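You operate a simulated robot arm through the tools that you are given. There is no shell and no other tool. Be economical: measure what you need, move in short steps, check, and stop when the job is done.

Carry out the task below with a simulated two-armed robot. There is one attempt and no reset: what you move stays moved.

TASK
Unload the dryer into the carton at the fence, then move the carton to the mat.
Fine: the cartridge stands in the carton; shut the dryer's lid again, unlatched. Set down upright: cartridge.

It is judged by the outcome, as a careful person would: the job done as asked, and still so three seconds after it is handed in. It fails if anything else is knocked over, pushed out of place, dropped, spilled or broken. A push-on lid holds only when it is set on centred and level and pressed home; a screw cap is set on level and turned clockwise until tight.

THE ROBOT
Two 7-joint arms with two-finger parallel grippers on one trunk, on a base that drives. Base frame: it is fixed to the floor where the robot stands at the start and does not move with it; the origin is under the middle of the robot, x ahead of it, y to its left, z up. Units: m, rad, N and s.
The left shoulder is at the start at [0.062, 0.199, 1.254], the right one opposite. With the tool pointing down near the work surface each hand reaches from about 0.1 to 0.3 m from the robot's upright axis, wherever it stands, measured 20 degrees to its own side. Places, roughly: 16 cm wide carton inside [0.3, 0.4, 0.9]; carton fence [0.3, 0.3, 0.9]; carton fence knob [0.5, 0.3, 0.9]; dryer latch knob [0.4, 0, 1]; dryer lid [0.5, 0.2, 1]; dryer start button [0.4, 0.1, 0.9]; green mat on the packing bench [0.1, 0.7, 0.9]. Payload 1.57 kg a hand.
The tool frame of a hand sits at the grasp point between the pads (the TCP): z along the fingers, y along the line on which they close. The tips reach 0.03 m beyond it. Largest opening 0.11 m; finger width 0.024, thickness 0.012; the body of the gripper, 0.048 by 0.112 m, starts 0.078 m behind the TCP.
Orientation is that of the tool frame in the base frame, as a unit quaternion [x, y, z, w]. With the fingers straight down and closing along the base's y, the tool's x points along the base's -x, its y along +y and its z along -z.

THE INTERFACE
- The arms move only by the tool nudge_tool. It takes "left_increments", "right_increments" or both (then of equal length, played together; a hand with none holds still); each is a list of rows, each a list of 6 numbers: the shift along the base's x, y, z in m, then the turn, a rotation vector about the base's x, y, z in rad. In form: [[tx, ty, tz, ax, ay, az], ...]. A call has 1 to 12 rows; each row is the pose to reach, as a shift and turn from the pose commanded when the call began. "left_fingers" and "right_fingers" are, for a hand that has rows, the finger opening in m, from 0 to 0.11, set as the call begins (left out, the last holds). Each row takes 0.2 s and may step no farther than 0.05 m and 0.15 rad from the row before; otherwise, or with a gripper value out of range, the whole call is refused. A pose out of reach is approached as far as the arm can. The call stops where the force on the tool passes 90 N (or 10 N more than at its start, if that is more) or the arm is blocked; 0.2 s more then pass. The fingers move at their own pace (about 0.072 m/s each) and stop on an object; they squeeze with about 30 N. The grip force told is the motor's: it shows also when the fingers shut on nothing. Time passes only in rows, and 0.2 s behind the last, so rows that repeat a pose let the fingers close. The reply holds the time, the measured pose of the TCP, the force on the tool along the base axes, the opening and the grip force, in the units named above and with some noise, with the torque about the TCP (base axes, N m) and any sound that the robot's microphone picked up, and new pictures: "views" is both (left out), scene, wrist or none (wrist: the cameras of the hands that moved).
- Cameras (640 x 400 px; columns grow to the right, rows downward): "scene" is now at [0.0758, 0.0491, 1.8189]; the picture's right is [0.74, -0.67, -0.00], its down [-0.60, -0.66, -0.45] and it looks along [0.30, 0.33, -0.89] (base axes); focal length 255 px, centre (320, 200). "left" rides on the left gripper at [0.07, -0.016, -0.141] in its tool frame; the picture's right is [0.23, 0.97, 0.00], its down [-0.85, 0.20, -0.48] and it looks along [-0.47, 0.11, 0.88] (tool axes); focal length 222 px, centre (320, 200). "right" rides on the right gripper at [0.07, 0.016, -0.141] in its tool frame; the picture's right is [-0.23, 0.97, 0.00], its down [-0.85, -0.20, -0.48] and it looks along [-0.47, -0.11, 0.88] (tool axes); focal length 222 px, centre (320, 200). There is no depth. A picture from a camera that has moved, and an enlarged one, comes with that camera's place and axes in the base frame and with its lens.
- lift_body(by): slides the trunk up (or, below 0, down) by that many m; the arms and the scene camera ride with it, the base frame stays. It gives what a move gives, with no picture.
- drive_base(legs): drives the robot by 1 to 6 legs, each [ahead, left, turn to the left] in m, m and rad, along the robot's own axes; the way and the turn of a leg run together, so that a leg with both is an arc; at most 1.5 m and 3.142 rad a leg. The arms and the cameras ride along, it lands a little off, and it stops where it bumps. It gives what a move gives, and a new picture of the scene camera.
- pan_tilt(pan, tilt): turns the head with the scene camera to pan (to the left, within 1.501 rad either way) and tilt (down, from -0.506 to 1.204), counted from straight ahead of the robot. It gives what a move gives, and a new picture of the scene camera.
- zoom(camera, box): a new picture of the part [left, top, right, bottom] of that camera's present view, enlarged. No time passes.
- job_done(): hands the job in; it is judged then, once.

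Go step by step. Nothing tells you exact positions but the pictures and the camera data: compare them with the known pose of the tool, close in by small moves and look again before you grip or let go. The budget is 120 turns and 260 pictures, counting those below and the enlarged ones. Unless the task says otherwise, let go and move clear before handing in, and close with one line.

The tools are called by a JSON object that holds its "name" and its "arguments". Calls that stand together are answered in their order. nudge_tool: Moves the arms, as the interface text tells. Its arguments: {"type":"object","properties":{"left_increments":{"type":"array","items":{"type":"array","items":{"type":"number"}}},"left_fingers":{"type":"number"},"right_increments":{"type":"array","items":{"type":"array","items":{"type":"number"}}},"right_fingers":{"type":"number"},"views":{"type":"string","enum":["both","scene","wrist","none"]}},"required":[]} The other tools are called the same way: lift_body (by) slides the trunk up or down; drive_base (legs) drives the base; pan_tilt (pan, tilt) turns the head that bears the scene camera; zoom (camera, box) takes an enlarged picture of a part of a camera's view; job_done () hands the job in.

At the start:

```text
time_s: 0.0
left_tool_pos: [0.3581, 0.4239, 1.317]
left_tcp_rot: [-0.001, 1.0, -0.002, 0.0]
left_contact_force: [-0.2, -0.4, -0.5]
left_moment: [0.01, 0.0, -0.01]
left_width: 0.1099
left_grasp_force: 0.0
right_tool_pos: [0.3813, 0.0193, 1.2981]
right_tcp_rot: [0.0, 1.0, -0.001, -0.001]
right_contact_force: [0.2, 0.1, 0.5]
right_moment: [0.05, 0.0, 0.02]
right_width: 0.1099
right_grasp_force: 0.0
trunk travel left (down, up): [-0.85, 0.14]
robot x, y, heading: [-0.0013, -0.001, -0.002]
head pan, tilt: [0.834, 1.105]
```

scene: 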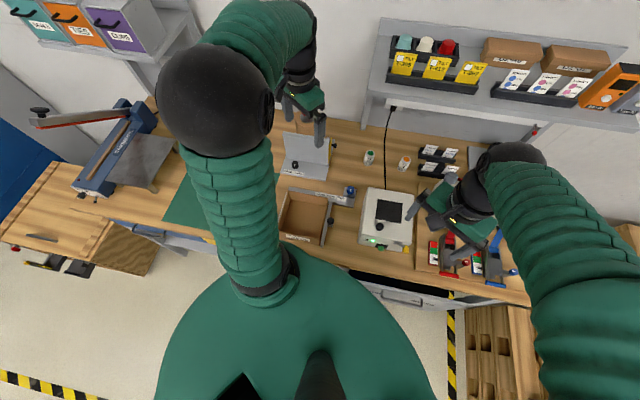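
right: 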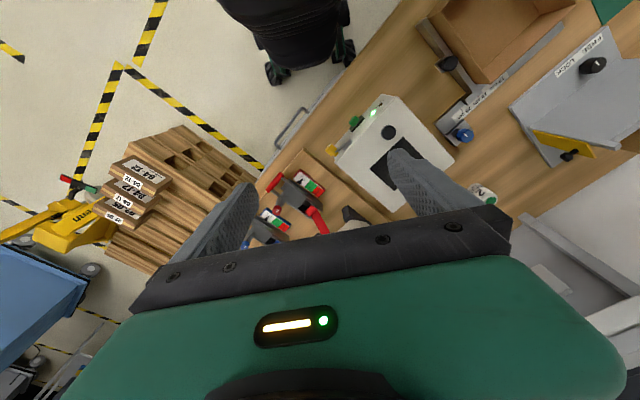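
left: 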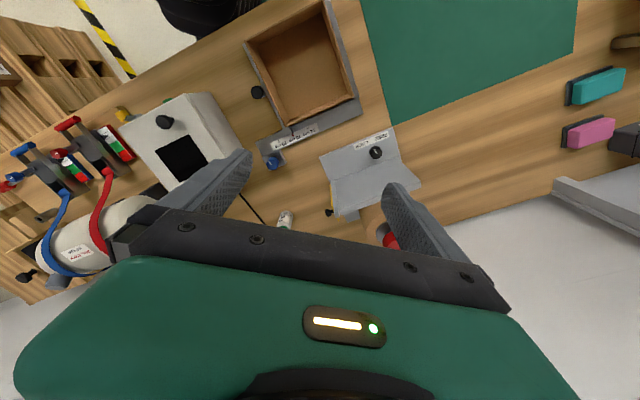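

I see the bench with the carton in its fence, the white dryer to its right and the green mat to the left. I'll enlarge the views to study the dryer and the fence.

{"name": "zoom", "arguments": {"camera": "scene", "box": [260, 120, 440, 260]}}

{"name": "zoom", "arguments": {"camera": "left", "box": [100, 0, 420, 230]}}

{"name": "zoom", "arguments": {"camera": "right", "box": [300, 0, 640, 220]}}

```text
2.86 times, centred on (350, 190) of scene
camera zoom: at [0.0758, 0.0491, 1.8189], right [0.74, -0.67, 0.0], down [-0.6, -0.66, -0.45], along [0.3, 0.33, -0.89], focal length 730 px, centre (234, 229)
```

zoom: 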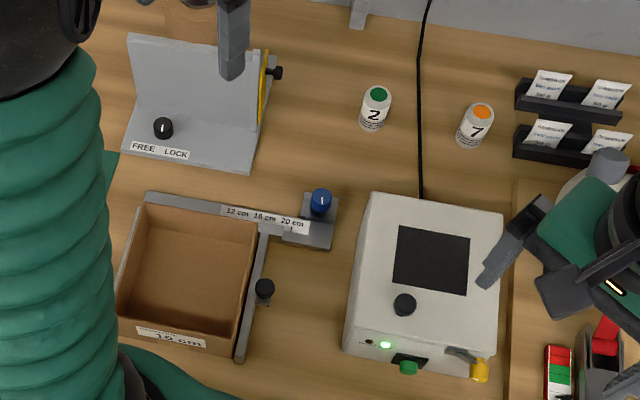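

```text
1.74 times, centred on (260, 115) of left
camera zoom: at [0.2888, 0.4076, 1.458], right [-0.23, 0.97, 0.0], down [0.86, 0.2, 0.48], along [0.47, 0.11, -0.88], focal length 386 px, centre (424, 348)
```

zoom: 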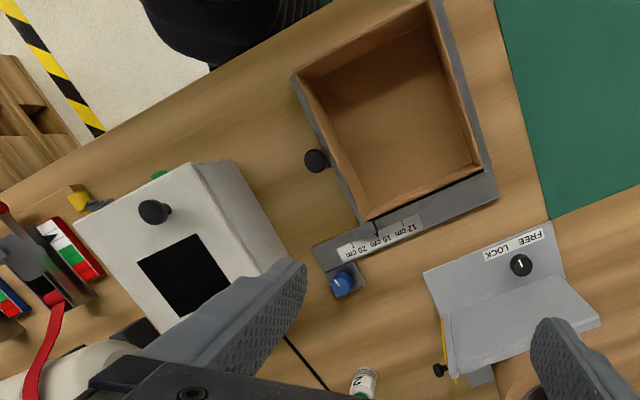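

```text
1.82 times, centred on (470, 110) of right
camera zoom: at [0.3117, 0.035, 1.4395], right [0.23, 0.97, 0.0], down [0.86, -0.2, 0.48], along [0.47, -0.11, -0.88], focal length 404 px, centre (47, 364)
```

zoom: 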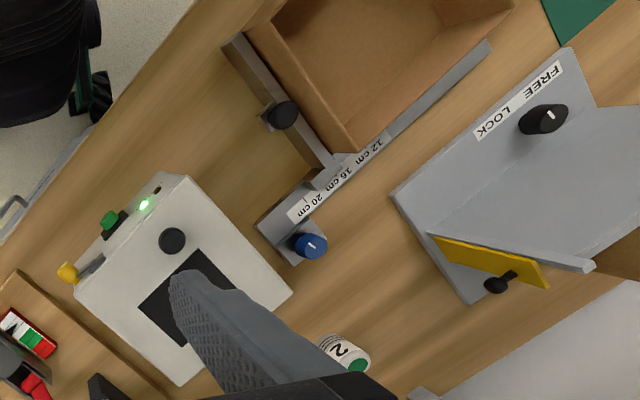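

The bench runs at about 0.6 rad to my heading, with its edge about 0.31 m away. I'll turn in place to face it squarely.

{"name": "drive_base", "arguments": {"legs": [[0, 0, 0.6]]}}

{"name": "pan_tilt", "arguments": {"pan": 0.0, "tilt": 0.95}}

```text
time_s: 2.0
left_tool_pos: [0.0547, 0.5506, 1.3185]
left_tcp_rot: [-0.296, 0.955, 0.001, 0.0]
left_contact_force: [-0.7, 0.0, 0.8]
left_moment: [0.0, 0.03, -0.03]
left_width: 0.1101
left_grasp_force: 0.0
right_tool_pos: [0.3039, 0.2291, 1.2999]
right_tcp_rot: [-0.297, 0.955, 0.0, 0.0]
right_contact_force: [0.1, -0.3, 0.0]
right_moment: [-0.01, -0.01, -0.01]
right_width: 0.1098
right_grasp_force: 0.1
trunk travel left (down, up): [-0.85, 0.14]
robot x, y, heading: [-0.0008, -0.0036, 0.604]
head pan, tilt: [0.834, 1.105]
camera scene: at [0.0359, 0.0818, 1.8189], right [0.99, -0.13, 0.0], down [-0.12, -0.89, -0.45], along [0.06, 0.44, -0.89], focal length 255 px, centre (320, 200)
```

scene: 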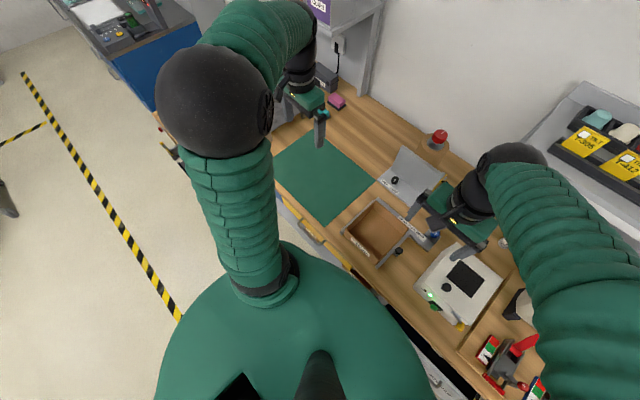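

```text
time_s: 3.2
left_tool_pos: [0.0531, 0.5524, 1.318]
left_tcp_rot: [-0.297, 0.955, 0.0, 0.0]
left_contact_force: [0.3, -0.7, -0.3]
left_moment: [-0.01, 0.01, 0.04]
left_width: 0.1097
left_grasp_force: 0.1
right_tool_pos: [0.3028, 0.2295, 1.3004]
right_tcp_rot: [-0.297, 0.955, 0.0, -0.001]
right_contact_force: [0.5, -0.5, -0.2]
right_moment: [0.0, 0.01, -0.01]
right_width: 0.1101
right_grasp_force: 0.0
trunk travel left (down, up): [-0.85, 0.14]
robot x, y, heading: [-0.0008, 0.0026, 0.6]
head pan, tilt: [0.0, 0.949]
camera scene: at [0.0864, 0.0618, 1.8294], right [0.57, -0.82, 0.0], down [-0.67, -0.46, -0.58], along [0.48, 0.33, -0.81], focal length 255 px, centre (320, 200)
```

scene: 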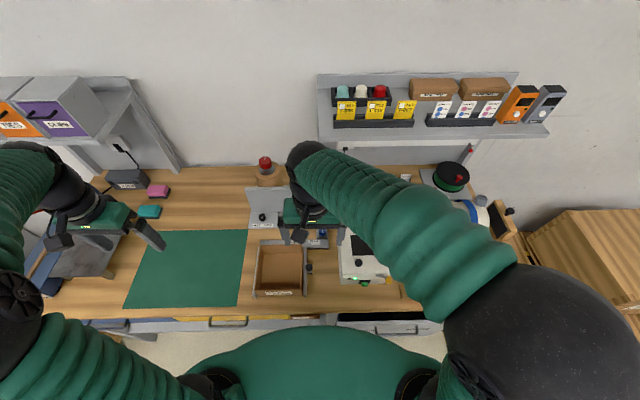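

I'm now facing the bench squarely. I'll move the right hand to the right so it clears the view of the dryer and looks at it from above.

{"name": "nudge_tool", "arguments": {"right_increments": [[0.028, -0.041, 0, 0, 0, 0], [0.056, -0.082, 0, 0, 0, 0], [0.084, -0.123, 0, 0, 0, 0], [0.113, -0.165, 0, 0, 0, 0], [0.13, -0.19, 0, 0, 0, 0]]}}

{"name": "zoom", "arguments": {"camera": "scene", "box": [240, 180, 440, 305]}}

{"name": "zoom", "arguments": {"camera": "right", "box": [240, 0, 640, 250]}}

```text
refused: row 4 steps farther than a row can; nothing moved
```

```text
3.20 times, centred on (340, 242) of scene
camera zoom: at [0.0864, 0.0618, 1.8294], right [0.57, -0.82, 0.0], down [-0.67, -0.46, -0.58], along [0.48, 0.33, -0.81], focal length 817 px, centre (256, 64)
```

zoom: 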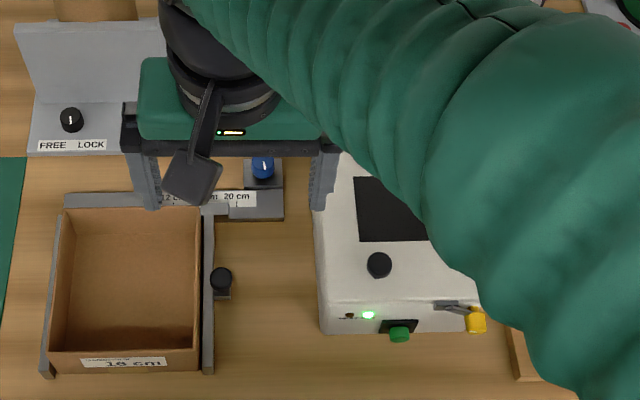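

```text
1.60 times, centred on (440, 125) of right
camera zoom: at [0.2367, 0.2032, 1.44], right [-0.36, 0.93, 0.0], down [0.82, 0.32, 0.48], along [0.45, 0.17, -0.88], focal length 355 px, centre (128, 320)
```

zoom: 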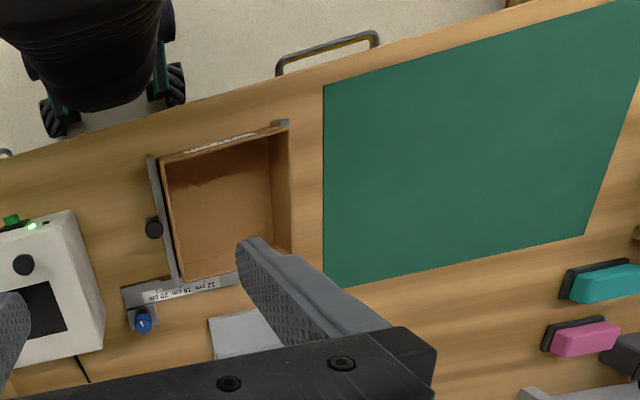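

The carton sits between a fixed left/back rail and a sliding jaw. I'll redo the sideways move in shorter steps.

{"name": "nudge_tool", "arguments": {"right_increments": [[0.022, -0.033, 0, 0, 0, 0], [0.045, -0.066, 0, 0, 0, 0], [0.068, -0.099, 0, 0, 0, 0], [0.09, -0.132, 0, 0, 0, 0], [0.113, -0.165, 0, 0, 0, 0], [0.136, -0.198, 0, 0, 0, 0]]}}

{"name": "zoom", "arguments": {"camera": "scene", "box": [240, 180, 440, 305]}}

```text
time_s: 4.6
left_tool_pos: [0.0555, 0.5494, 1.3177]
left_tcp_rot: [-0.297, 0.955, 0.001, 0.0]
left_contact_force: [0.4, -0.8, -0.2]
left_moment: [0.0, 0.0, -0.01]
left_width: 0.1098
left_grasp_force: 0.0
right_tool_pos: [0.4375, 0.0297, 1.2987]
right_tcp_rot: [-0.298, 0.955, 0.0, 0.0]
right_contact_force: [0.0, -0.8, -0.5]
right_moment: [0.02, 0.01, -0.01]
right_width: 0.11
right_grasp_force: 0.1
trunk travel left (down, up): [-0.85, 0.14]
robot x, y, heading: [0.0036, -0.0011, 0.604]
head pan, tilt: [0.0, 0.949]
camera scene: at [0.0882, 0.059, 1.8294], right [0.57, -0.82, 0.0], down [-0.67, -0.46, -0.58], along [0.48, 0.33, -0.81], focal length 255 px, centre (320, 200)
camera right: at [0.3714, 0.003, 1.439], right [-0.37, 0.93, 0.0], down [0.82, 0.32, 0.48], along [0.44, 0.18, -0.88], focal length 222 px, centre (320, 200)
```

scene: 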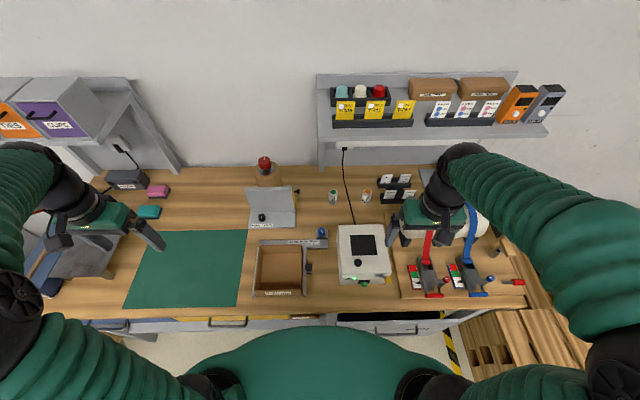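
right: 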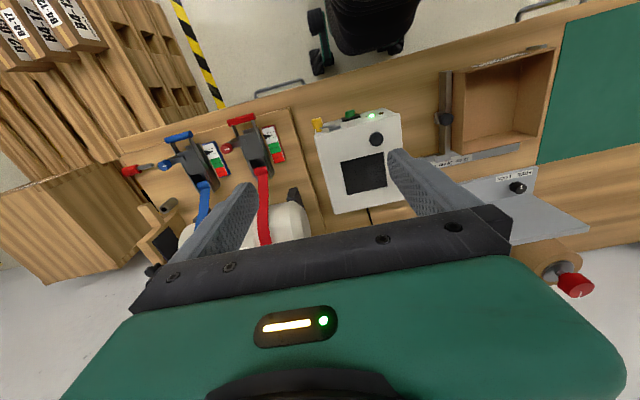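

```text
3.20 times, centred on (340, 242) of scene
camera zoom: at [0.0882, 0.059, 1.8294], right [0.57, -0.82, 0.0], down [-0.67, -0.46, -0.58], along [0.48, 0.33, -0.81], focal length 817 px, centre (256, 64)
```

zoom: 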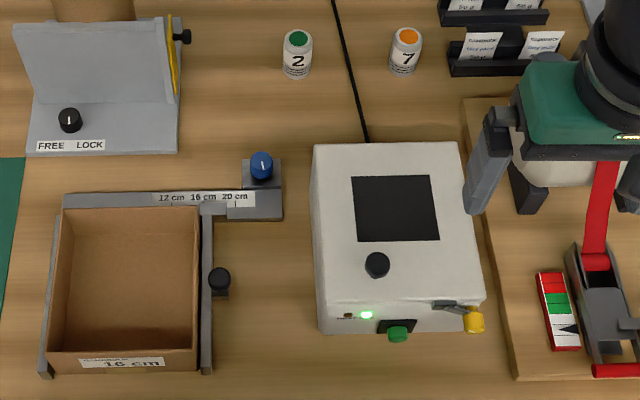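

The dryer shows a black lid knob, a yellow latch lever at the front right and a green light. I'll zoom tighter on the front and on the fence.

{"name": "zoom", "arguments": {"camera": "scene", "box": [330, 250, 400, 294]}}

{"name": "zoom", "arguments": {"camera": "scene", "box": [250, 222, 340, 300]}}

{"name": "zoom", "arguments": {"camera": "right", "box": [300, 90, 410, 160]}}

```text
9.09 times, centred on (365, 272) of scene
camera zoom: at [0.0882, 0.059, 1.8294], right [0.57, -0.82, 0.0], down [-0.67, -0.46, -0.58], along [0.48, 0.33, -0.81], focal length 2322 px, centre (-89, -454)
```

zoom: 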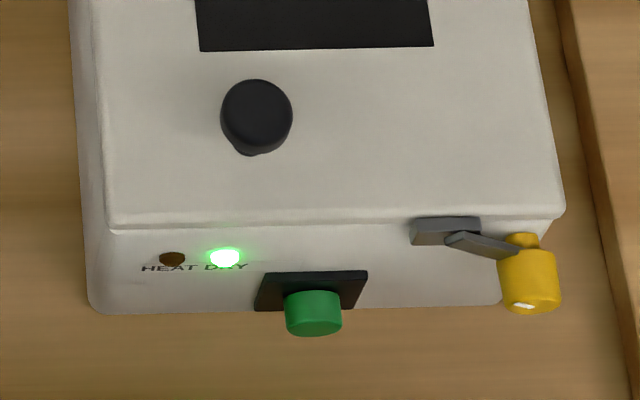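

```text
5.13 times, centred on (295, 261) of scene
camera zoom: at [0.0882, 0.059, 1.8294], right [0.57, -0.82, 0.0], down [-0.67, -0.46, -0.58], along [0.48, 0.33, -0.81], focal length 1310 px, centre (448, -113)
```

zoom: 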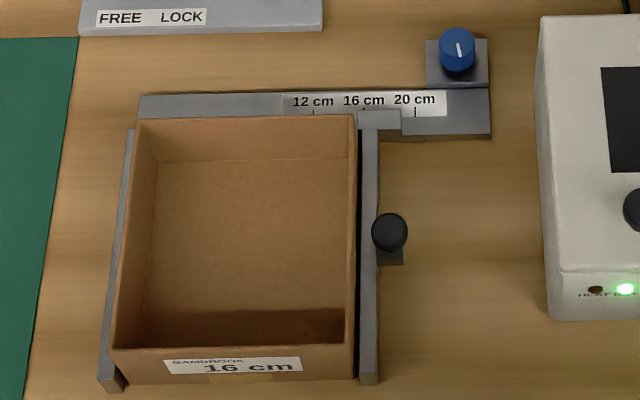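

```text
5.71 times, centred on (355, 125) of right
camera zoom: at [0.3714, 0.003, 1.439], right [-0.37, 0.93, 0.0], down [0.82, 0.32, 0.48], along [0.44, 0.18, -0.88], focal length 1269 px, centre (120, 629)
```

zoom: 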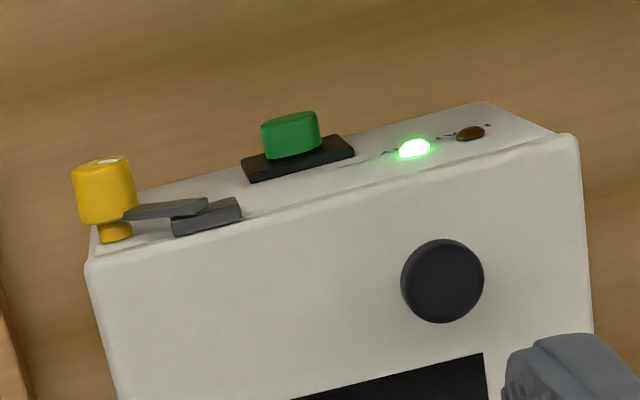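

DRY is lit, so the cycle is over. The latch is a yellow knob on the front face near (0.43, 0.026, 1.0), with an arm over a catch on the lid. I need the right hand pointing forward at it, so I'll back the robot off to make room.

{"name": "drive_base", "arguments": {"legs": [[-0.35, 0, 0]]}}

{"name": "nudge_tool", "arguments": {"right_increments": [[0, 0, -0.02, 0.08, -0.117, 0], [0, 0, -0.04, 0.16, -0.234, 0], [0, 0, -0.06, 0.24, -0.351, 0], [0, 0, -0.08, 0.32, -0.468, 0], [0, 0, -0.1, 0.4, -0.585, 0], [0, 0, -0.12, 0.48, -0.702, 0], [0, 0, -0.14, 0.56, -0.819, 0], [0, 0, -0.16, 0.64, -0.936, 0], [0, 0, -0.18, 0.72, -1.053, 0], [0, 0, -0.2, 0.8, -1.17, 0], [0, 0, -0.22, 0.85, -1.24, 0]]}}

```text
time_s: 6.9
left_tool_pos: [-0.2345, 0.3533, 1.3183]
left_tcp_rot: [-0.299, 0.954, 0.0, -0.001]
left_contact_force: [0.7, 0.1, -0.2]
left_moment: [0.0, 0.02, 0.0]
left_width: 0.11
left_grasp_force: 0.0
right_tool_pos: [0.1517, -0.1621, 1.2974]
right_tcp_rot: [-0.3, 0.954, -0.001, -0.002]
right_contact_force: [0.6, -0.8, -0.3]
right_moment: [-0.03, 0.0, -0.04]
right_width: 0.1101
right_grasp_force: 0.1
trunk travel left (down, up): [-0.85, 0.14]
robot x, y, heading: [-0.2899, -0.202, 0.608]
head pan, tilt: [0.0, 0.949]
camera scene: at [-0.1974, -0.1352, 1.8291], right [0.57, -0.82, 0.0], down [-0.67, -0.47, -0.58], along [0.47, 0.33, -0.82], focal length 255 px, centre (320, 200)
```

scene: 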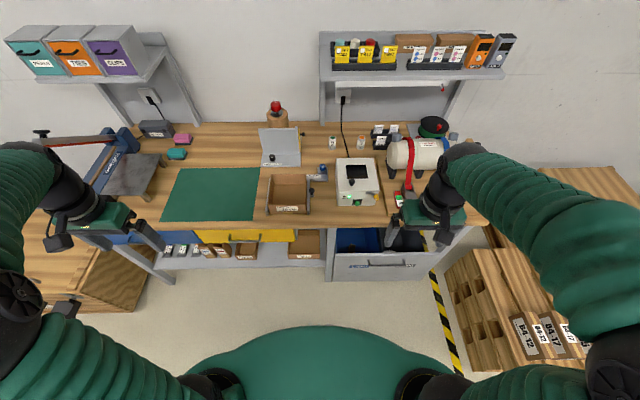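

```text
time_s: 9.3
left_tool_pos: [-0.2348, 0.3496, 1.3181]
left_tcp_rot: [-0.299, 0.954, 0.001, -0.001]
left_contact_force: [0.1, 0.2, 0.6]
left_moment: [-0.02, -0.01, -0.04]
left_width: 0.1099
left_grasp_force: 0.1
right_tool_pos: [0.3132, -0.1227, 1.3373]
right_tcp_rot: [-0.222, 0.705, 0.199, 0.643]
right_contact_force: [0.1, -0.9, -0.4]
right_moment: [0.01, 0.0, 0.01]
right_width: 0.11
right_grasp_force: 0.0
right hand out of reach, approached as far as the arm can: row 3, 4, 5, 6, 7, 8, 9, 10, 11
trunk travel left (down, up): [-0.85, 0.14]
robot x, y, heading: [-0.2868, -0.2015, 0.613]
head pan, tilt: [0.0, 0.949]
camera scene: at [-0.1962, -0.141, 1.8292], right [0.57, -0.82, 0.0], down [-0.67, -0.47, -0.58], along [0.47, 0.33, -0.81], focal length 255 px, centre (320, 200)
camera right: at [0.1834, -0.1932, 1.2809], right [-0.54, 0.81, 0.22], down [-0.21, -0.39, 0.9], along [0.82, 0.43, 0.38], focal length 222 px, centre (320, 200)
```

scene: 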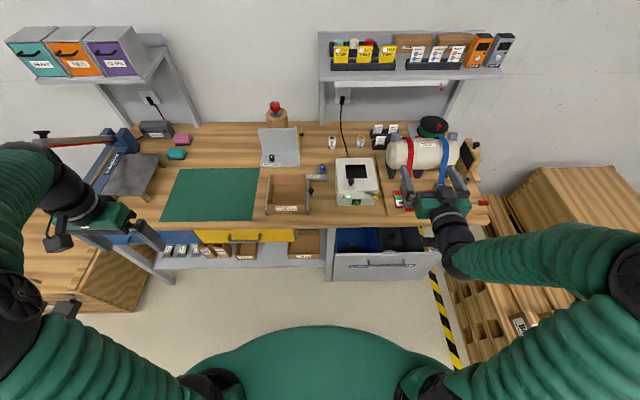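
right: 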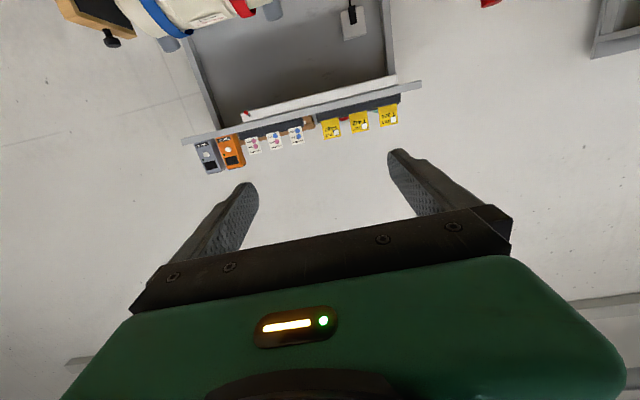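

The hand is now nearly level, and that posture needs more distance in front of the robot. I'll bring it forward toward the latch's line, still standing off and pitched slightly down, and check where it ends up.

{"name": "nudge_tool", "arguments": {"right_increments": [[0.03, 0.02, 0.01, -0.05, 0.07, 0], [0.06, 0.04, 0.02, -0.1, 0.14, 0], [0.09, 0.06, 0.03, -0.15, 0.21, 0], [0.12, 0.08, 0.04, -0.2, 0.28, 0], [0.15, 0.1, 0.05, -0.226, 0.33, 0], [0.18, 0.12, 0.06, -0.226, 0.33, 0]]}}

```text
time_s: 10.7
left_tool_pos: [-0.2374, 0.3522, 1.3179]
left_tcp_rot: [-0.299, 0.954, -0.001, 0.001]
left_contact_force: [0.2, 0.8, 0.1]
left_moment: [0.04, 0.0, -0.01]
left_width: 0.1098
left_grasp_force: 0.1
right_tool_pos: [0.4236, -0.0497, 1.4342]
right_tcp_rot: [-0.255, 0.813, 0.153, 0.501]
right_contact_force: [0.3, 0.4, -0.1]
right_moment: [0.0, 0.03, 0.03]
right_width: 0.1099
right_grasp_force: 0.2
right hand out of reach, approached as far as the arm can: row 3, 4, 5, 6
trunk travel left (down, up): [-0.85, 0.14]
robot x, y, heading: [-0.2902, -0.2017, 0.609]
head pan, tilt: [0.0, 0.949]
camera scene: at [-0.2001, -0.1378, 1.8293], right [0.57, -0.82, 0.0], down [-0.67, -0.47, -0.58], along [0.48, 0.33, -0.81], focal length 255 px, centre (320, 200)
camera right: at [0.2849, -0.1264, 1.4345], right [-0.47, 0.86, 0.2], down [0.08, -0.18, 0.98], along [0.88, 0.48, 0.02], focal length 222 px, centre (320, 200)
```

scene: 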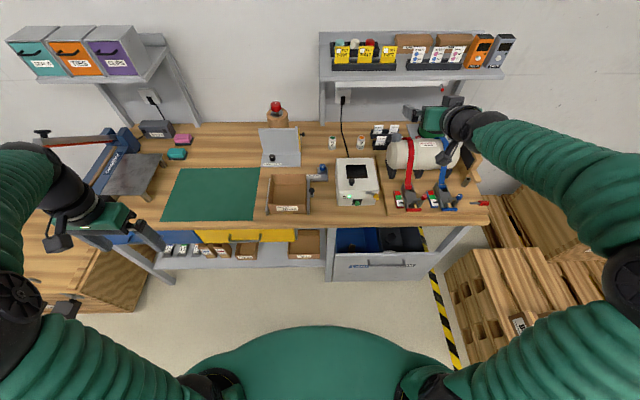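
right: 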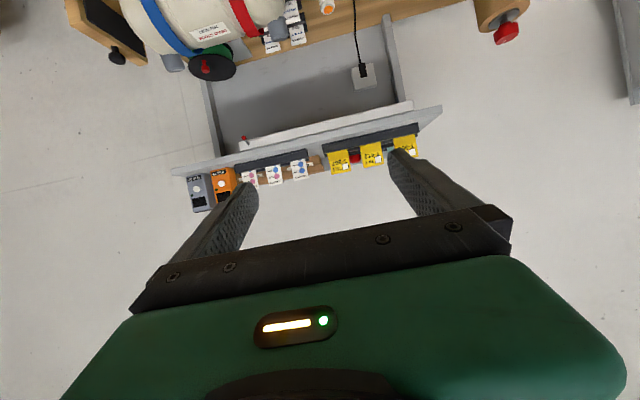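

Commands build on the reached pose. The arm works better at a lower trunk, so I'll lower it, then pull the hand back and line it up with the latch knob.

{"name": "lift_body", "arguments": {"by": -0.25}}

{"name": "nudge_tool", "arguments": {"right_increments": [[-0.035, -0.009, -0.02, 0, 0, 0], [-0.07, -0.018, -0.04, 0, 0, 0], [-0.105, -0.027, -0.06, 0, 0, 0], [-0.14, -0.037, -0.08, 0, 0, 0], [-0.174, -0.047, -0.1, 0, 0, 0], [-0.174, -0.047, -0.13, 0, 0, 0]]}}

```text
time_s: 13.3
left_tool_pos: [-0.2369, 0.3498, 1.0685]
left_tcp_rot: [-0.299, 0.954, 0.0, 0.0]
left_contact_force: [-0.4, 0.0, -0.8]
left_moment: [-0.02, 0.02, 0.0]
left_width: 0.1101
left_grasp_force: 0.0
right_tool_pos: [0.4239, -0.05, 1.1833]
right_tcp_rot: [-0.255, 0.812, 0.154, 0.502]
right_contact_force: [-0.5, 0.5, 0.3]
right_moment: [0.0, -0.01, 0.0]
right_width: 0.1098
right_grasp_force: 0.0
trunk travel left (down, up): [-0.6, 0.39]
robot x, y, heading: [-0.284, -0.2007, 0.611]
head pan, tilt: [0.0, 0.949]
```

```text
time_s: 14.7
left_tool_pos: [-0.2366, 0.3543, 1.0677]
left_tcp_rot: [-0.299, 0.954, -0.002, -0.001]
left_contact_force: [0.1, -0.3, 0.3]
left_moment: [-0.03, 0.04, 0.0]
left_width: 0.1099
left_grasp_force: 0.0
right_tool_pos: [0.2645, -0.0889, 1.0564]
right_tcp_rot: [-0.257, 0.813, 0.152, 0.499]
right_contact_force: [0.3, 0.8, 0.1]
right_moment: [-0.01, 0.03, 0.01]
right_width: 0.1098
right_grasp_force: 0.1
right hand out of reach, approached as far as the arm can: row 5, 6
trunk travel left (down, up): [-0.6, 0.39]
robot x, y, heading: [-0.2876, -0.1998, 0.611]
head pan, tilt: [0.0, 0.949]
camera scene: at [-0.1987, -0.135, 1.5791], right [0.57, -0.82, 0.0], down [-0.67, -0.47, -0.58], along [0.48, 0.33, -0.82], focal length 255 px, centre (320, 200)
camera right: at [0.1262, -0.1667, 1.0572], right [-0.47, 0.86, 0.19], down [0.08, -0.18, 0.98], along [0.88, 0.48, 0.02], focal length 222 px, centre (320, 200)
```

scene: 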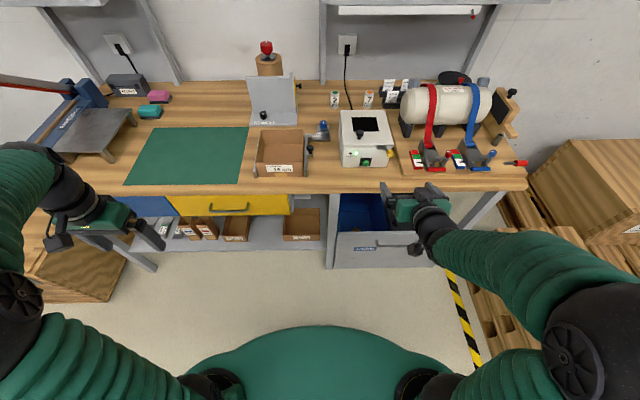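
right: 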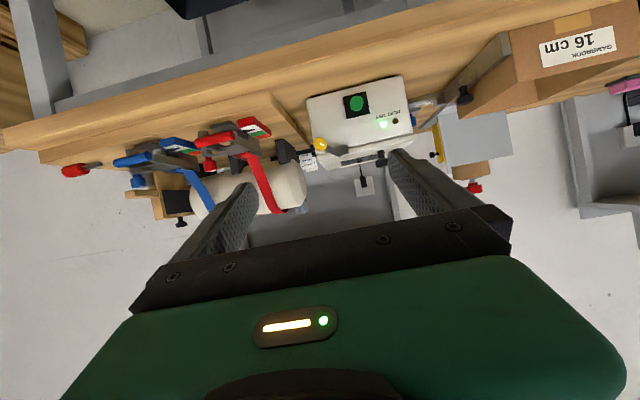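

Now the hand camera sees the dryer's front face upside down. I'll zoom in on the latch from both cameras.

{"name": "zoom", "arguments": {"camera": "right", "box": [295, 65, 425, 175]}}

{"name": "zoom", "arguments": {"camera": "scene", "box": [325, 100, 410, 180]}}

```text
3.64 times, centred on (360, 120) of right
camera zoom: at [0.1262, -0.1667, 1.0572], right [-0.47, 0.86, 0.19], down [0.08, -0.18, 0.98], along [0.88, 0.48, 0.02], focal length 808 px, centre (174, 491)
```

zoom: 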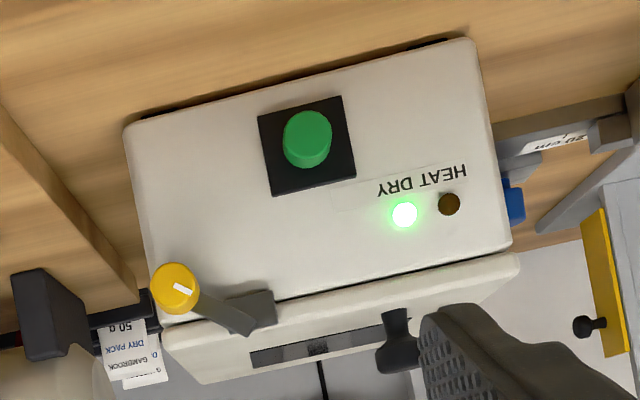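

```text
5.00 times, centred on (368, 140) of scene
camera zoom: at [-0.1987, -0.135, 1.5791], right [0.57, -0.82, 0.0], down [-0.67, -0.47, -0.58], along [0.48, 0.33, -0.82], focal length 1277 px, centre (82, 500)
```

zoom: 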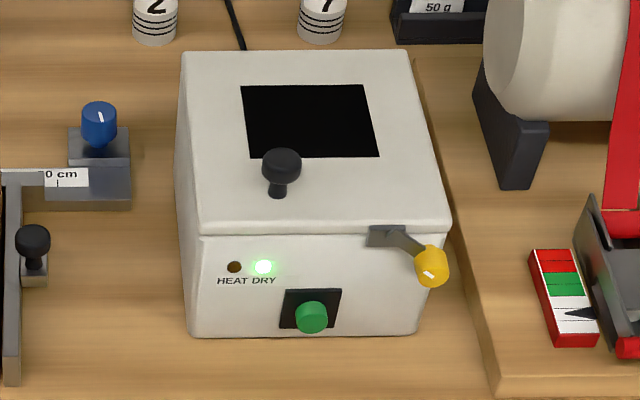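

The knob's front centre triangulates to (0.444, 0.027, 0.974), with its axis pointing at me. I'll drive in a little, then level the hand and lower it onto the axis.

{"name": "drive_base", "arguments": {"legs": [[0.11, 0, 0]]}}

{"name": "nudge_tool", "arguments": {"right_increments": [[-0.025, -0.018, -0.02, 0.05, -0.072, 0], [-0.025, -0.018, -0.04, 0.1, -0.144, 0], [-0.025, -0.018, -0.06, 0.15, -0.216, 0], [-0.025, -0.018, -0.08, 0.2, -0.287, 0]], "right_fingers": 0.05}}

{"name": "zoom", "arguments": {"camera": "scene", "box": [280, 80, 440, 240]}}

```text
time_s: 15.9
left_tool_pos: [-0.1472, 0.4125, 1.0682]
left_tcp_rot: [-0.3, 0.954, 0.0, 0.0]
left_contact_force: [1.0, 0.0, -0.7]
left_moment: [0.01, 0.0, 0.0]
left_width: 0.1101
left_grasp_force: 0.1
right_tool_pos: [0.3543, -0.0291, 1.0585]
right_tcp_rot: [-0.257, 0.813, 0.154, 0.5]
right_contact_force: [0.1, -0.4, -0.7]
right_moment: [0.03, -0.03, 0.02]
right_width: 0.11
right_grasp_force: 0.0
trunk travel left (down, up): [-0.6, 0.39]
robot x, y, heading: [-0.1947, -0.1376, 0.605]
head pan, tilt: [0.0, 0.949]
camera scene: at [-0.1113, -0.0769, 1.5795], right [0.57, -0.82, 0.0], down [-0.67, -0.47, -0.58], along [0.48, 0.33, -0.81], focal length 255 px, centre (320, 200)
```

scene: 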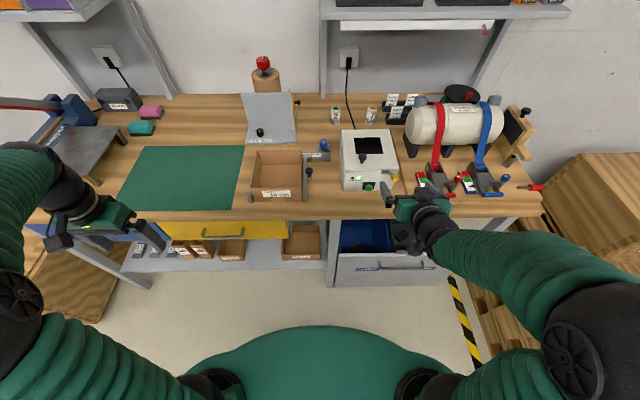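

```text
time_s: 16.9
left_tool_pos: [-0.1482, 0.413, 1.0655]
left_tcp_rot: [-0.3, 0.954, 0.001, 0.0]
left_contact_force: [-0.6, -0.6, 0.2]
left_moment: [0.01, 0.0, -0.04]
left_width: 0.11
left_grasp_force: 0.0
right_tool_pos: [0.3578, -0.0304, 0.9574]
right_tcp_rot: [-0.225, 0.712, 0.196, 0.635]
right_contact_force: [-0.3, 0.5, -0.6]
right_moment: [-0.02, 0.04, 0.0]
right_width: 0.0501
right_grasp_force: 0.1
right hand out of reach, approached as far as the arm can: row 1, 2, 3, 4
trunk travel left (down, up): [-0.6, 0.39]
robot x, y, heading: [-0.2008, -0.1405, 0.609]
head pan, tilt: [0.0, 0.949]
camera scene: at [-0.1102, -0.0743, 1.578], right [0.57, -0.82, 0.0], down [-0.67, -0.47, -0.58], along [0.48, 0.33, -0.81], focal length 255 px, centre (320, 200)
camera right: at [0.2273, -0.1039, 0.903], right [-0.53, 0.82, 0.22], down [-0.2, -0.37, 0.91], along [0.82, 0.44, 0.36], focal length 222 px, centre (320, 200)
```

scene: 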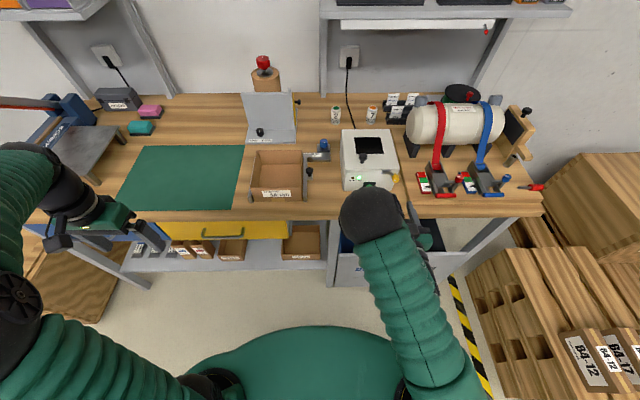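
right: 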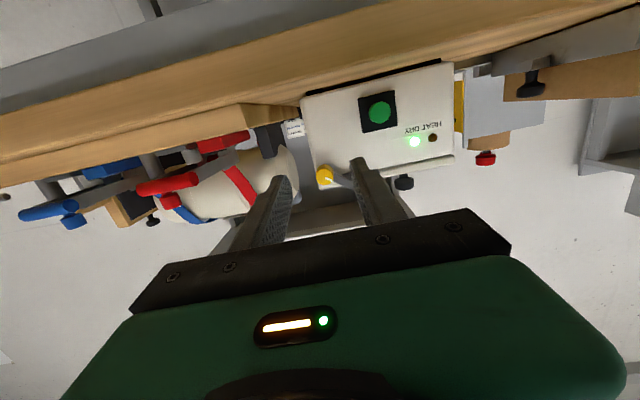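

```text
2.50 times, centred on (360, 160) of scene
camera zoom: at [-0.1102, -0.0743, 1.578], right [0.57, -0.82, 0.0], down [-0.67, -0.47, -0.58], along [0.48, 0.33, -0.81], focal length 639 px, centre (220, 300)
```

zoom: 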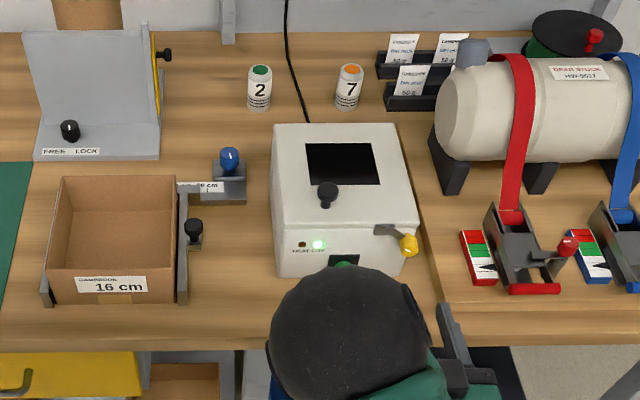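

The hand is nearly level with the knob just ahead, about 0.10 m away and 0.02 m higher. I'll move up and forward part of the way, then check.

{"name": "nudge_tool", "arguments": {"right_increments": [[0, 0, 0.02, 0, 0, 0], [0.025, 0.017, 0.02, 0, 0, 0], [0.045, 0.031, 0.02, 0, 0, 0]]}}

{"name": "zoom", "arguments": {"camera": "right", "box": [240, 80, 440, 230]}}

{"name": "zoom", "arguments": {"camera": "scene", "box": [330, 120, 450, 250]}}

```text
time_s: 17.7
left_tool_pos: [-0.147, 0.4135, 1.0684]
left_tcp_rot: [-0.299, 0.954, 0.0, -0.001]
left_contact_force: [0.7, -0.6, 0.8]
left_moment: [-0.01, 0.01, -0.02]
left_width: 0.1101
left_grasp_force: 0.1
right_tool_pos: [0.4048, -0.0005, 0.9789]
right_tcp_rot: [-0.224, 0.713, 0.196, 0.635]
right_contact_force: [-0.4, 0.2, 0.4]
right_moment: [-0.02, 0.01, 0.01]
right_width: 0.0501
right_grasp_force: 0.2
right hand out of reach, approached as far as the arm can: row 1
trunk travel left (down, up): [-0.6, 0.39]
robot x, y, heading: [-0.1976, -0.139, 0.61]
head pan, tilt: [0.0, 0.949]
camera scene: at [-0.1097, -0.0749, 1.5793], right [0.57, -0.82, 0.0], down [-0.67, -0.47, -0.58], along [0.48, 0.33, -0.81], focal length 255 px, centre (320, 200)
camera right: at [0.273, -0.0728, 0.9248], right [-0.53, 0.82, 0.22], down [-0.2, -0.37, 0.91], along [0.82, 0.44, 0.36], focal length 222 px, centre (320, 200)
```

scene: 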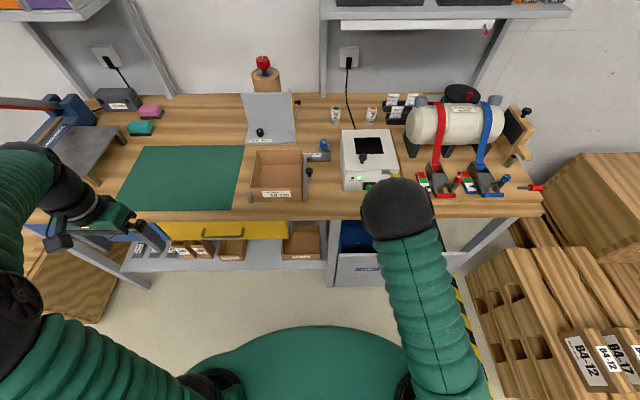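
right: 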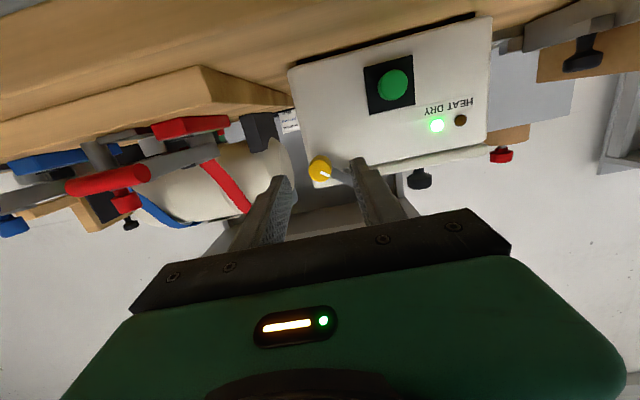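

```text
2.67 times, centred on (340, 155) of right
camera zoom: at [0.273, -0.0728, 0.9248], right [-0.53, 0.82, 0.22], down [-0.2, -0.37, 0.91], along [0.82, 0.44, 0.36], focal length 592 px, centre (267, 320)
```

zoom: 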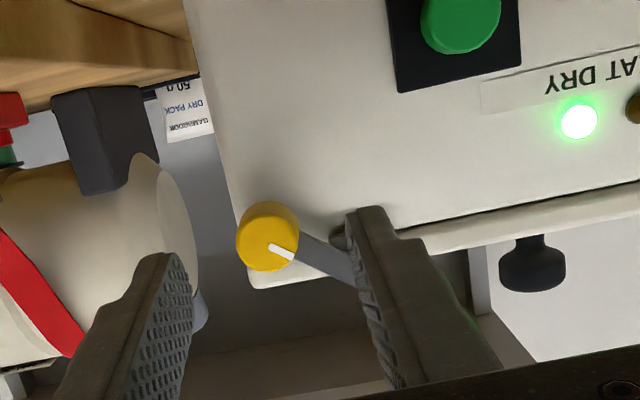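

```text
3.08 times, centred on (390, 185) of scene
camera zoom: at [-0.1097, -0.0749, 1.5793], right [0.57, -0.82, 0.0], down [-0.67, -0.47, -0.58], along [0.48, 0.33, -0.81], focal length 786 px, centre (105, 246)
```

zoom: 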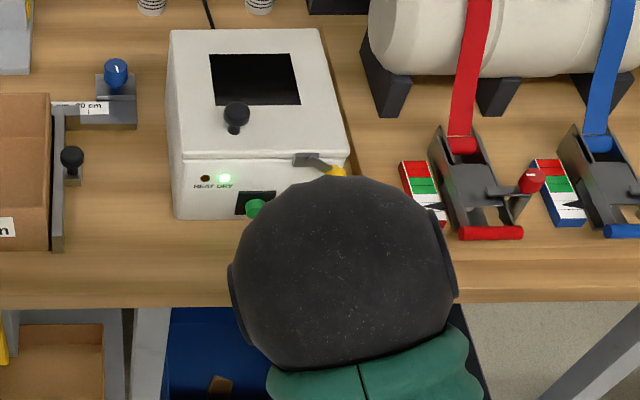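

The knob sits centred between the fingers, about 18 mm past the tips. I'll go forward 0.034 m, lower slightly and close.

{"name": "nudge_tool", "arguments": {"right_increments": [[0.014, 0.01, -0.004, 0, 0, 0], [0.028, 0.0195, -0.004, 0, 0, 0]], "views": "none"}}

{"name": "nudge_tool", "arguments": {"right_increments": [[0, 0, 0, 0, 0, 0], [0, 0, 0, 0, 0, 0], [0, 0, 0, 0, 0, 0]], "right_fingers": 0.0, "views": "wrist"}}

{"name": "zoom", "arguments": {"camera": "right", "box": [240, 80, 440, 230]}}

```text
time_s: 18.3
left_tool_pos: [-0.1473, 0.4153, 1.0687]
left_tcp_rot: [-0.3, 0.954, 0.0, 0.0]
left_contact_force: [-0.5, -1.2, 0.0]
left_moment: [-0.01, 0.02, -0.01]
left_width: 0.1099
left_grasp_force: 0.0
right_tool_pos: [0.4331, 0.0182, 0.9737]
right_tcp_rot: [-0.224, 0.713, 0.196, 0.635]
right_contact_force: [0.2, 0.0, -0.7]
right_moment: [0.0, -0.02, -0.06]
right_width: 0.0504
right_grasp_force: 0.0
trunk travel left (down, up): [-0.6, 0.39]
robot x, y, heading: [-0.1954, -0.137, 0.614]
head pan, tilt: [0.0, 0.949]
```

```text
time_s: 19.1
left_tool_pos: [-0.1478, 0.4134, 1.0699]
left_tcp_rot: [-0.3, 0.954, 0.0, 0.0]
left_contact_force: [0.1, 0.0, 0.3]
left_moment: [0.04, 0.0, -0.01]
left_width: 0.1101
left_grasp_force: 0.1
right_tool_pos: [0.4316, 0.0188, 0.9727]
right_tcp_rot: [-0.224, 0.713, 0.195, 0.635]
right_contact_force: [-1.4, -0.4, -1.0]
right_moment: [-0.19, 0.25, 0.67]
right_width: 0.0219
right_grasp_force: 34.7
trunk travel left (down, up): [-0.6, 0.39]
robot x, y, heading: [-0.1958, -0.1339, 0.612]
head pan, tilt: [0.0, 0.949]
camera right: at [0.3002, -0.0541, 0.92], right [-0.53, 0.82, 0.22], down [-0.2, -0.37, 0.91], along [0.82, 0.44, 0.36], focal length 222 px, centre (320, 200)
```

right: 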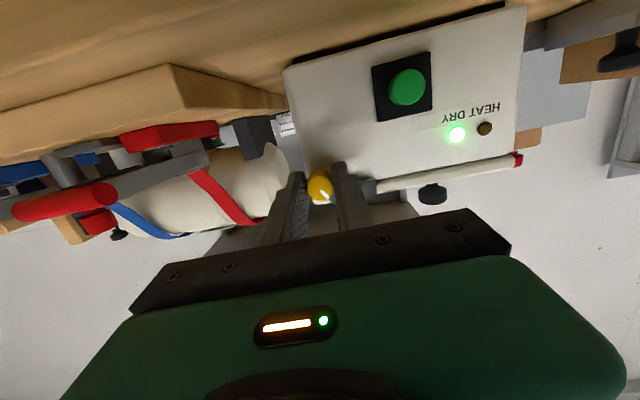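

```text
2.67 times, centred on (340, 155) of right
camera zoom: at [0.3002, -0.0541, 0.92], right [-0.53, 0.82, 0.22], down [-0.2, -0.37, 0.91], along [0.82, 0.44, 0.36], focal length 592 px, centre (267, 320)
```

zoom: 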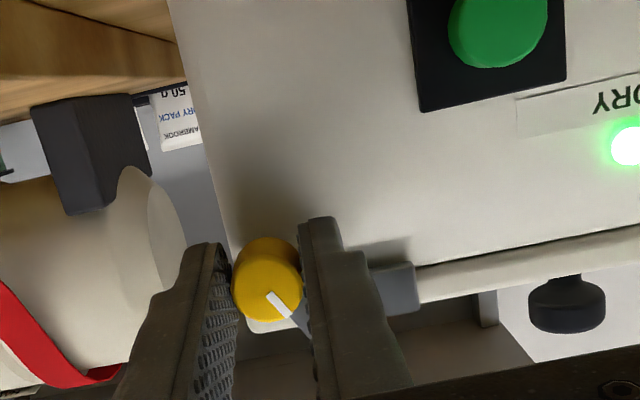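

The knob is gripped at 22 mm. I'll try turning clockwise (arm upward) by 0.45 rad and read the torque.

{"name": "nudge_tool", "arguments": {"right_increments": [[0, 0, 0, 0.12, 0.084, 0], [0, 0, 0, 0.24, 0.168, 0], [0, 0, 0, 0.36, 0.252, 0]], "views": "wrist"}}

{"name": "zoom", "arguments": {"camera": "right", "box": [240, 80, 440, 230]}}

```text
time_s: 19.9
left_tool_pos: [-0.147, 0.4134, 1.0699]
left_tcp_rot: [-0.3, 0.954, 0.0, -0.001]
left_contact_force: [1.1, -0.3, -0.3]
left_moment: [0.02, 0.0, 0.02]
left_width: 0.11
left_grasp_force: 0.0
right_tool_pos: [0.4319, 0.0183, 0.9738]
right_tcp_rot: [-0.081, 0.741, 0.346, 0.571]
right_contact_force: [-0.9, -1.0, -1.9]
right_moment: [-0.25, 0.36, 0.88]
right_width: 0.022
right_grasp_force: 34.7
trunk travel left (down, up): [-0.6, 0.39]
robot x, y, heading: [-0.1962, -0.1357, 0.61]
head pan, tilt: [0.0, 0.949]
camera right: at [0.2883, -0.037, 0.9324], right [-0.42, 0.66, 0.62], down [0.02, -0.68, 0.74], along [0.91, 0.32, 0.28], focal length 222 px, centre (320, 200)
```

right: 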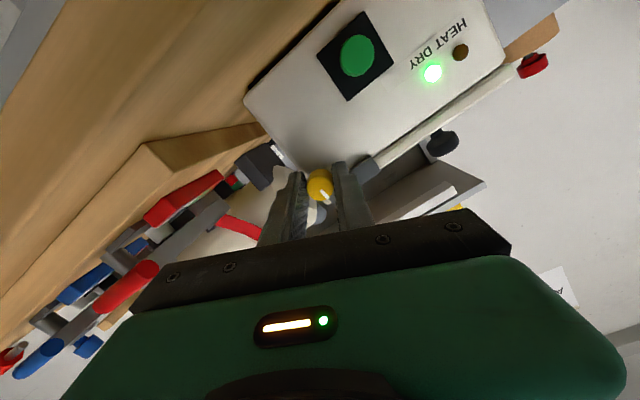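

```text
2.67 times, centred on (340, 155) of right
camera zoom: at [0.2883, -0.037, 0.9324], right [-0.42, 0.66, 0.62], down [0.02, -0.68, 0.74], along [0.91, 0.32, 0.28], focal length 592 px, centre (267, 320)
```

zoom: 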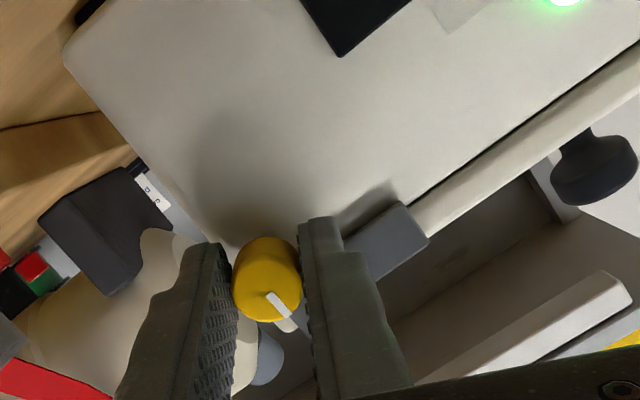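

The knob turns freely with the hand and the arm is clearing the catch. I'll continue another 0.75 rad.

{"name": "nudge_tool", "arguments": {"right_increments": [[0, 0, 0, 0.12, 0.084, 0], [0, 0, 0, 0.24, 0.168, 0], [0, 0, 0, 0.36, 0.252, 0], [0, 0, 0, 0.48, 0.336, 0], [0, 0, 0, 0.6, 0.42, 0]], "views": "wrist"}}

{"name": "zoom", "arguments": {"camera": "right", "box": [240, 80, 440, 230]}}

{"name": "zoom", "arguments": {"camera": "scene", "box": [330, 120, 450, 250]}}

```text
time_s: 21.1
left_tool_pos: [-0.1495, 0.4166, 1.0653]
left_tcp_rot: [-0.3, 0.954, -0.002, -0.001]
left_contact_force: [-0.5, -0.2, 0.5]
left_moment: [-0.02, 0.02, 0.01]
left_width: 0.1097
left_grasp_force: 0.1
right_tool_pos: [0.427, 0.0244, 0.9715]
right_tcp_rot: [0.16, 0.711, 0.556, 0.4]
right_contact_force: [-21.7, 16.6, -28.7]
right_moment: [-0.7, -0.17, 1.29]
right_width: 0.0252
right_grasp_force: 37.1
trunk travel left (down, up): [-0.6, 0.39]
robot x, y, heading: [-0.1959, -0.1363, 0.608]
head pan, tilt: [0.0, 0.949]
camera right: at [0.274, -0.0175, 0.9674], right [-0.07, 0.17, 0.98], down [0.22, -0.96, 0.18], along [0.97, 0.23, 0.03], focal length 222 px, centre (320, 200)
```

right: 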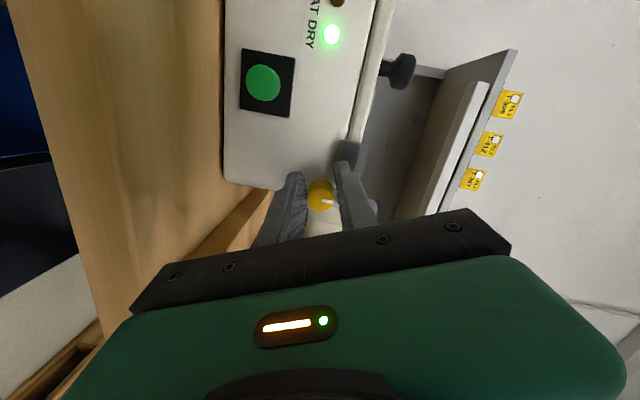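

```text
2.67 times, centred on (340, 155) of right
camera zoom: at [0.274, -0.0175, 0.9674], right [-0.07, 0.17, 0.98], down [0.22, -0.96, 0.18], along [0.97, 0.23, 0.03], focal length 592 px, centre (267, 320)
```

zoom: 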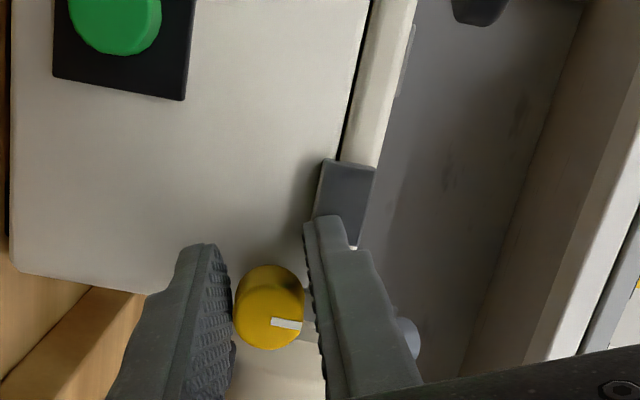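

```text
3.08 times, centred on (390, 185) of scene
camera zoom: at [-0.1121, -0.0658, 1.5787], right [0.57, -0.82, 0.01], down [-0.67, -0.47, -0.58], along [0.48, 0.33, -0.82], focal length 786 px, centre (105, 246)
```

zoom: 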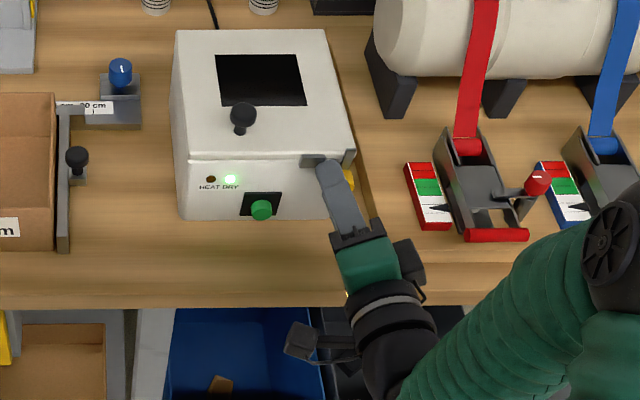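

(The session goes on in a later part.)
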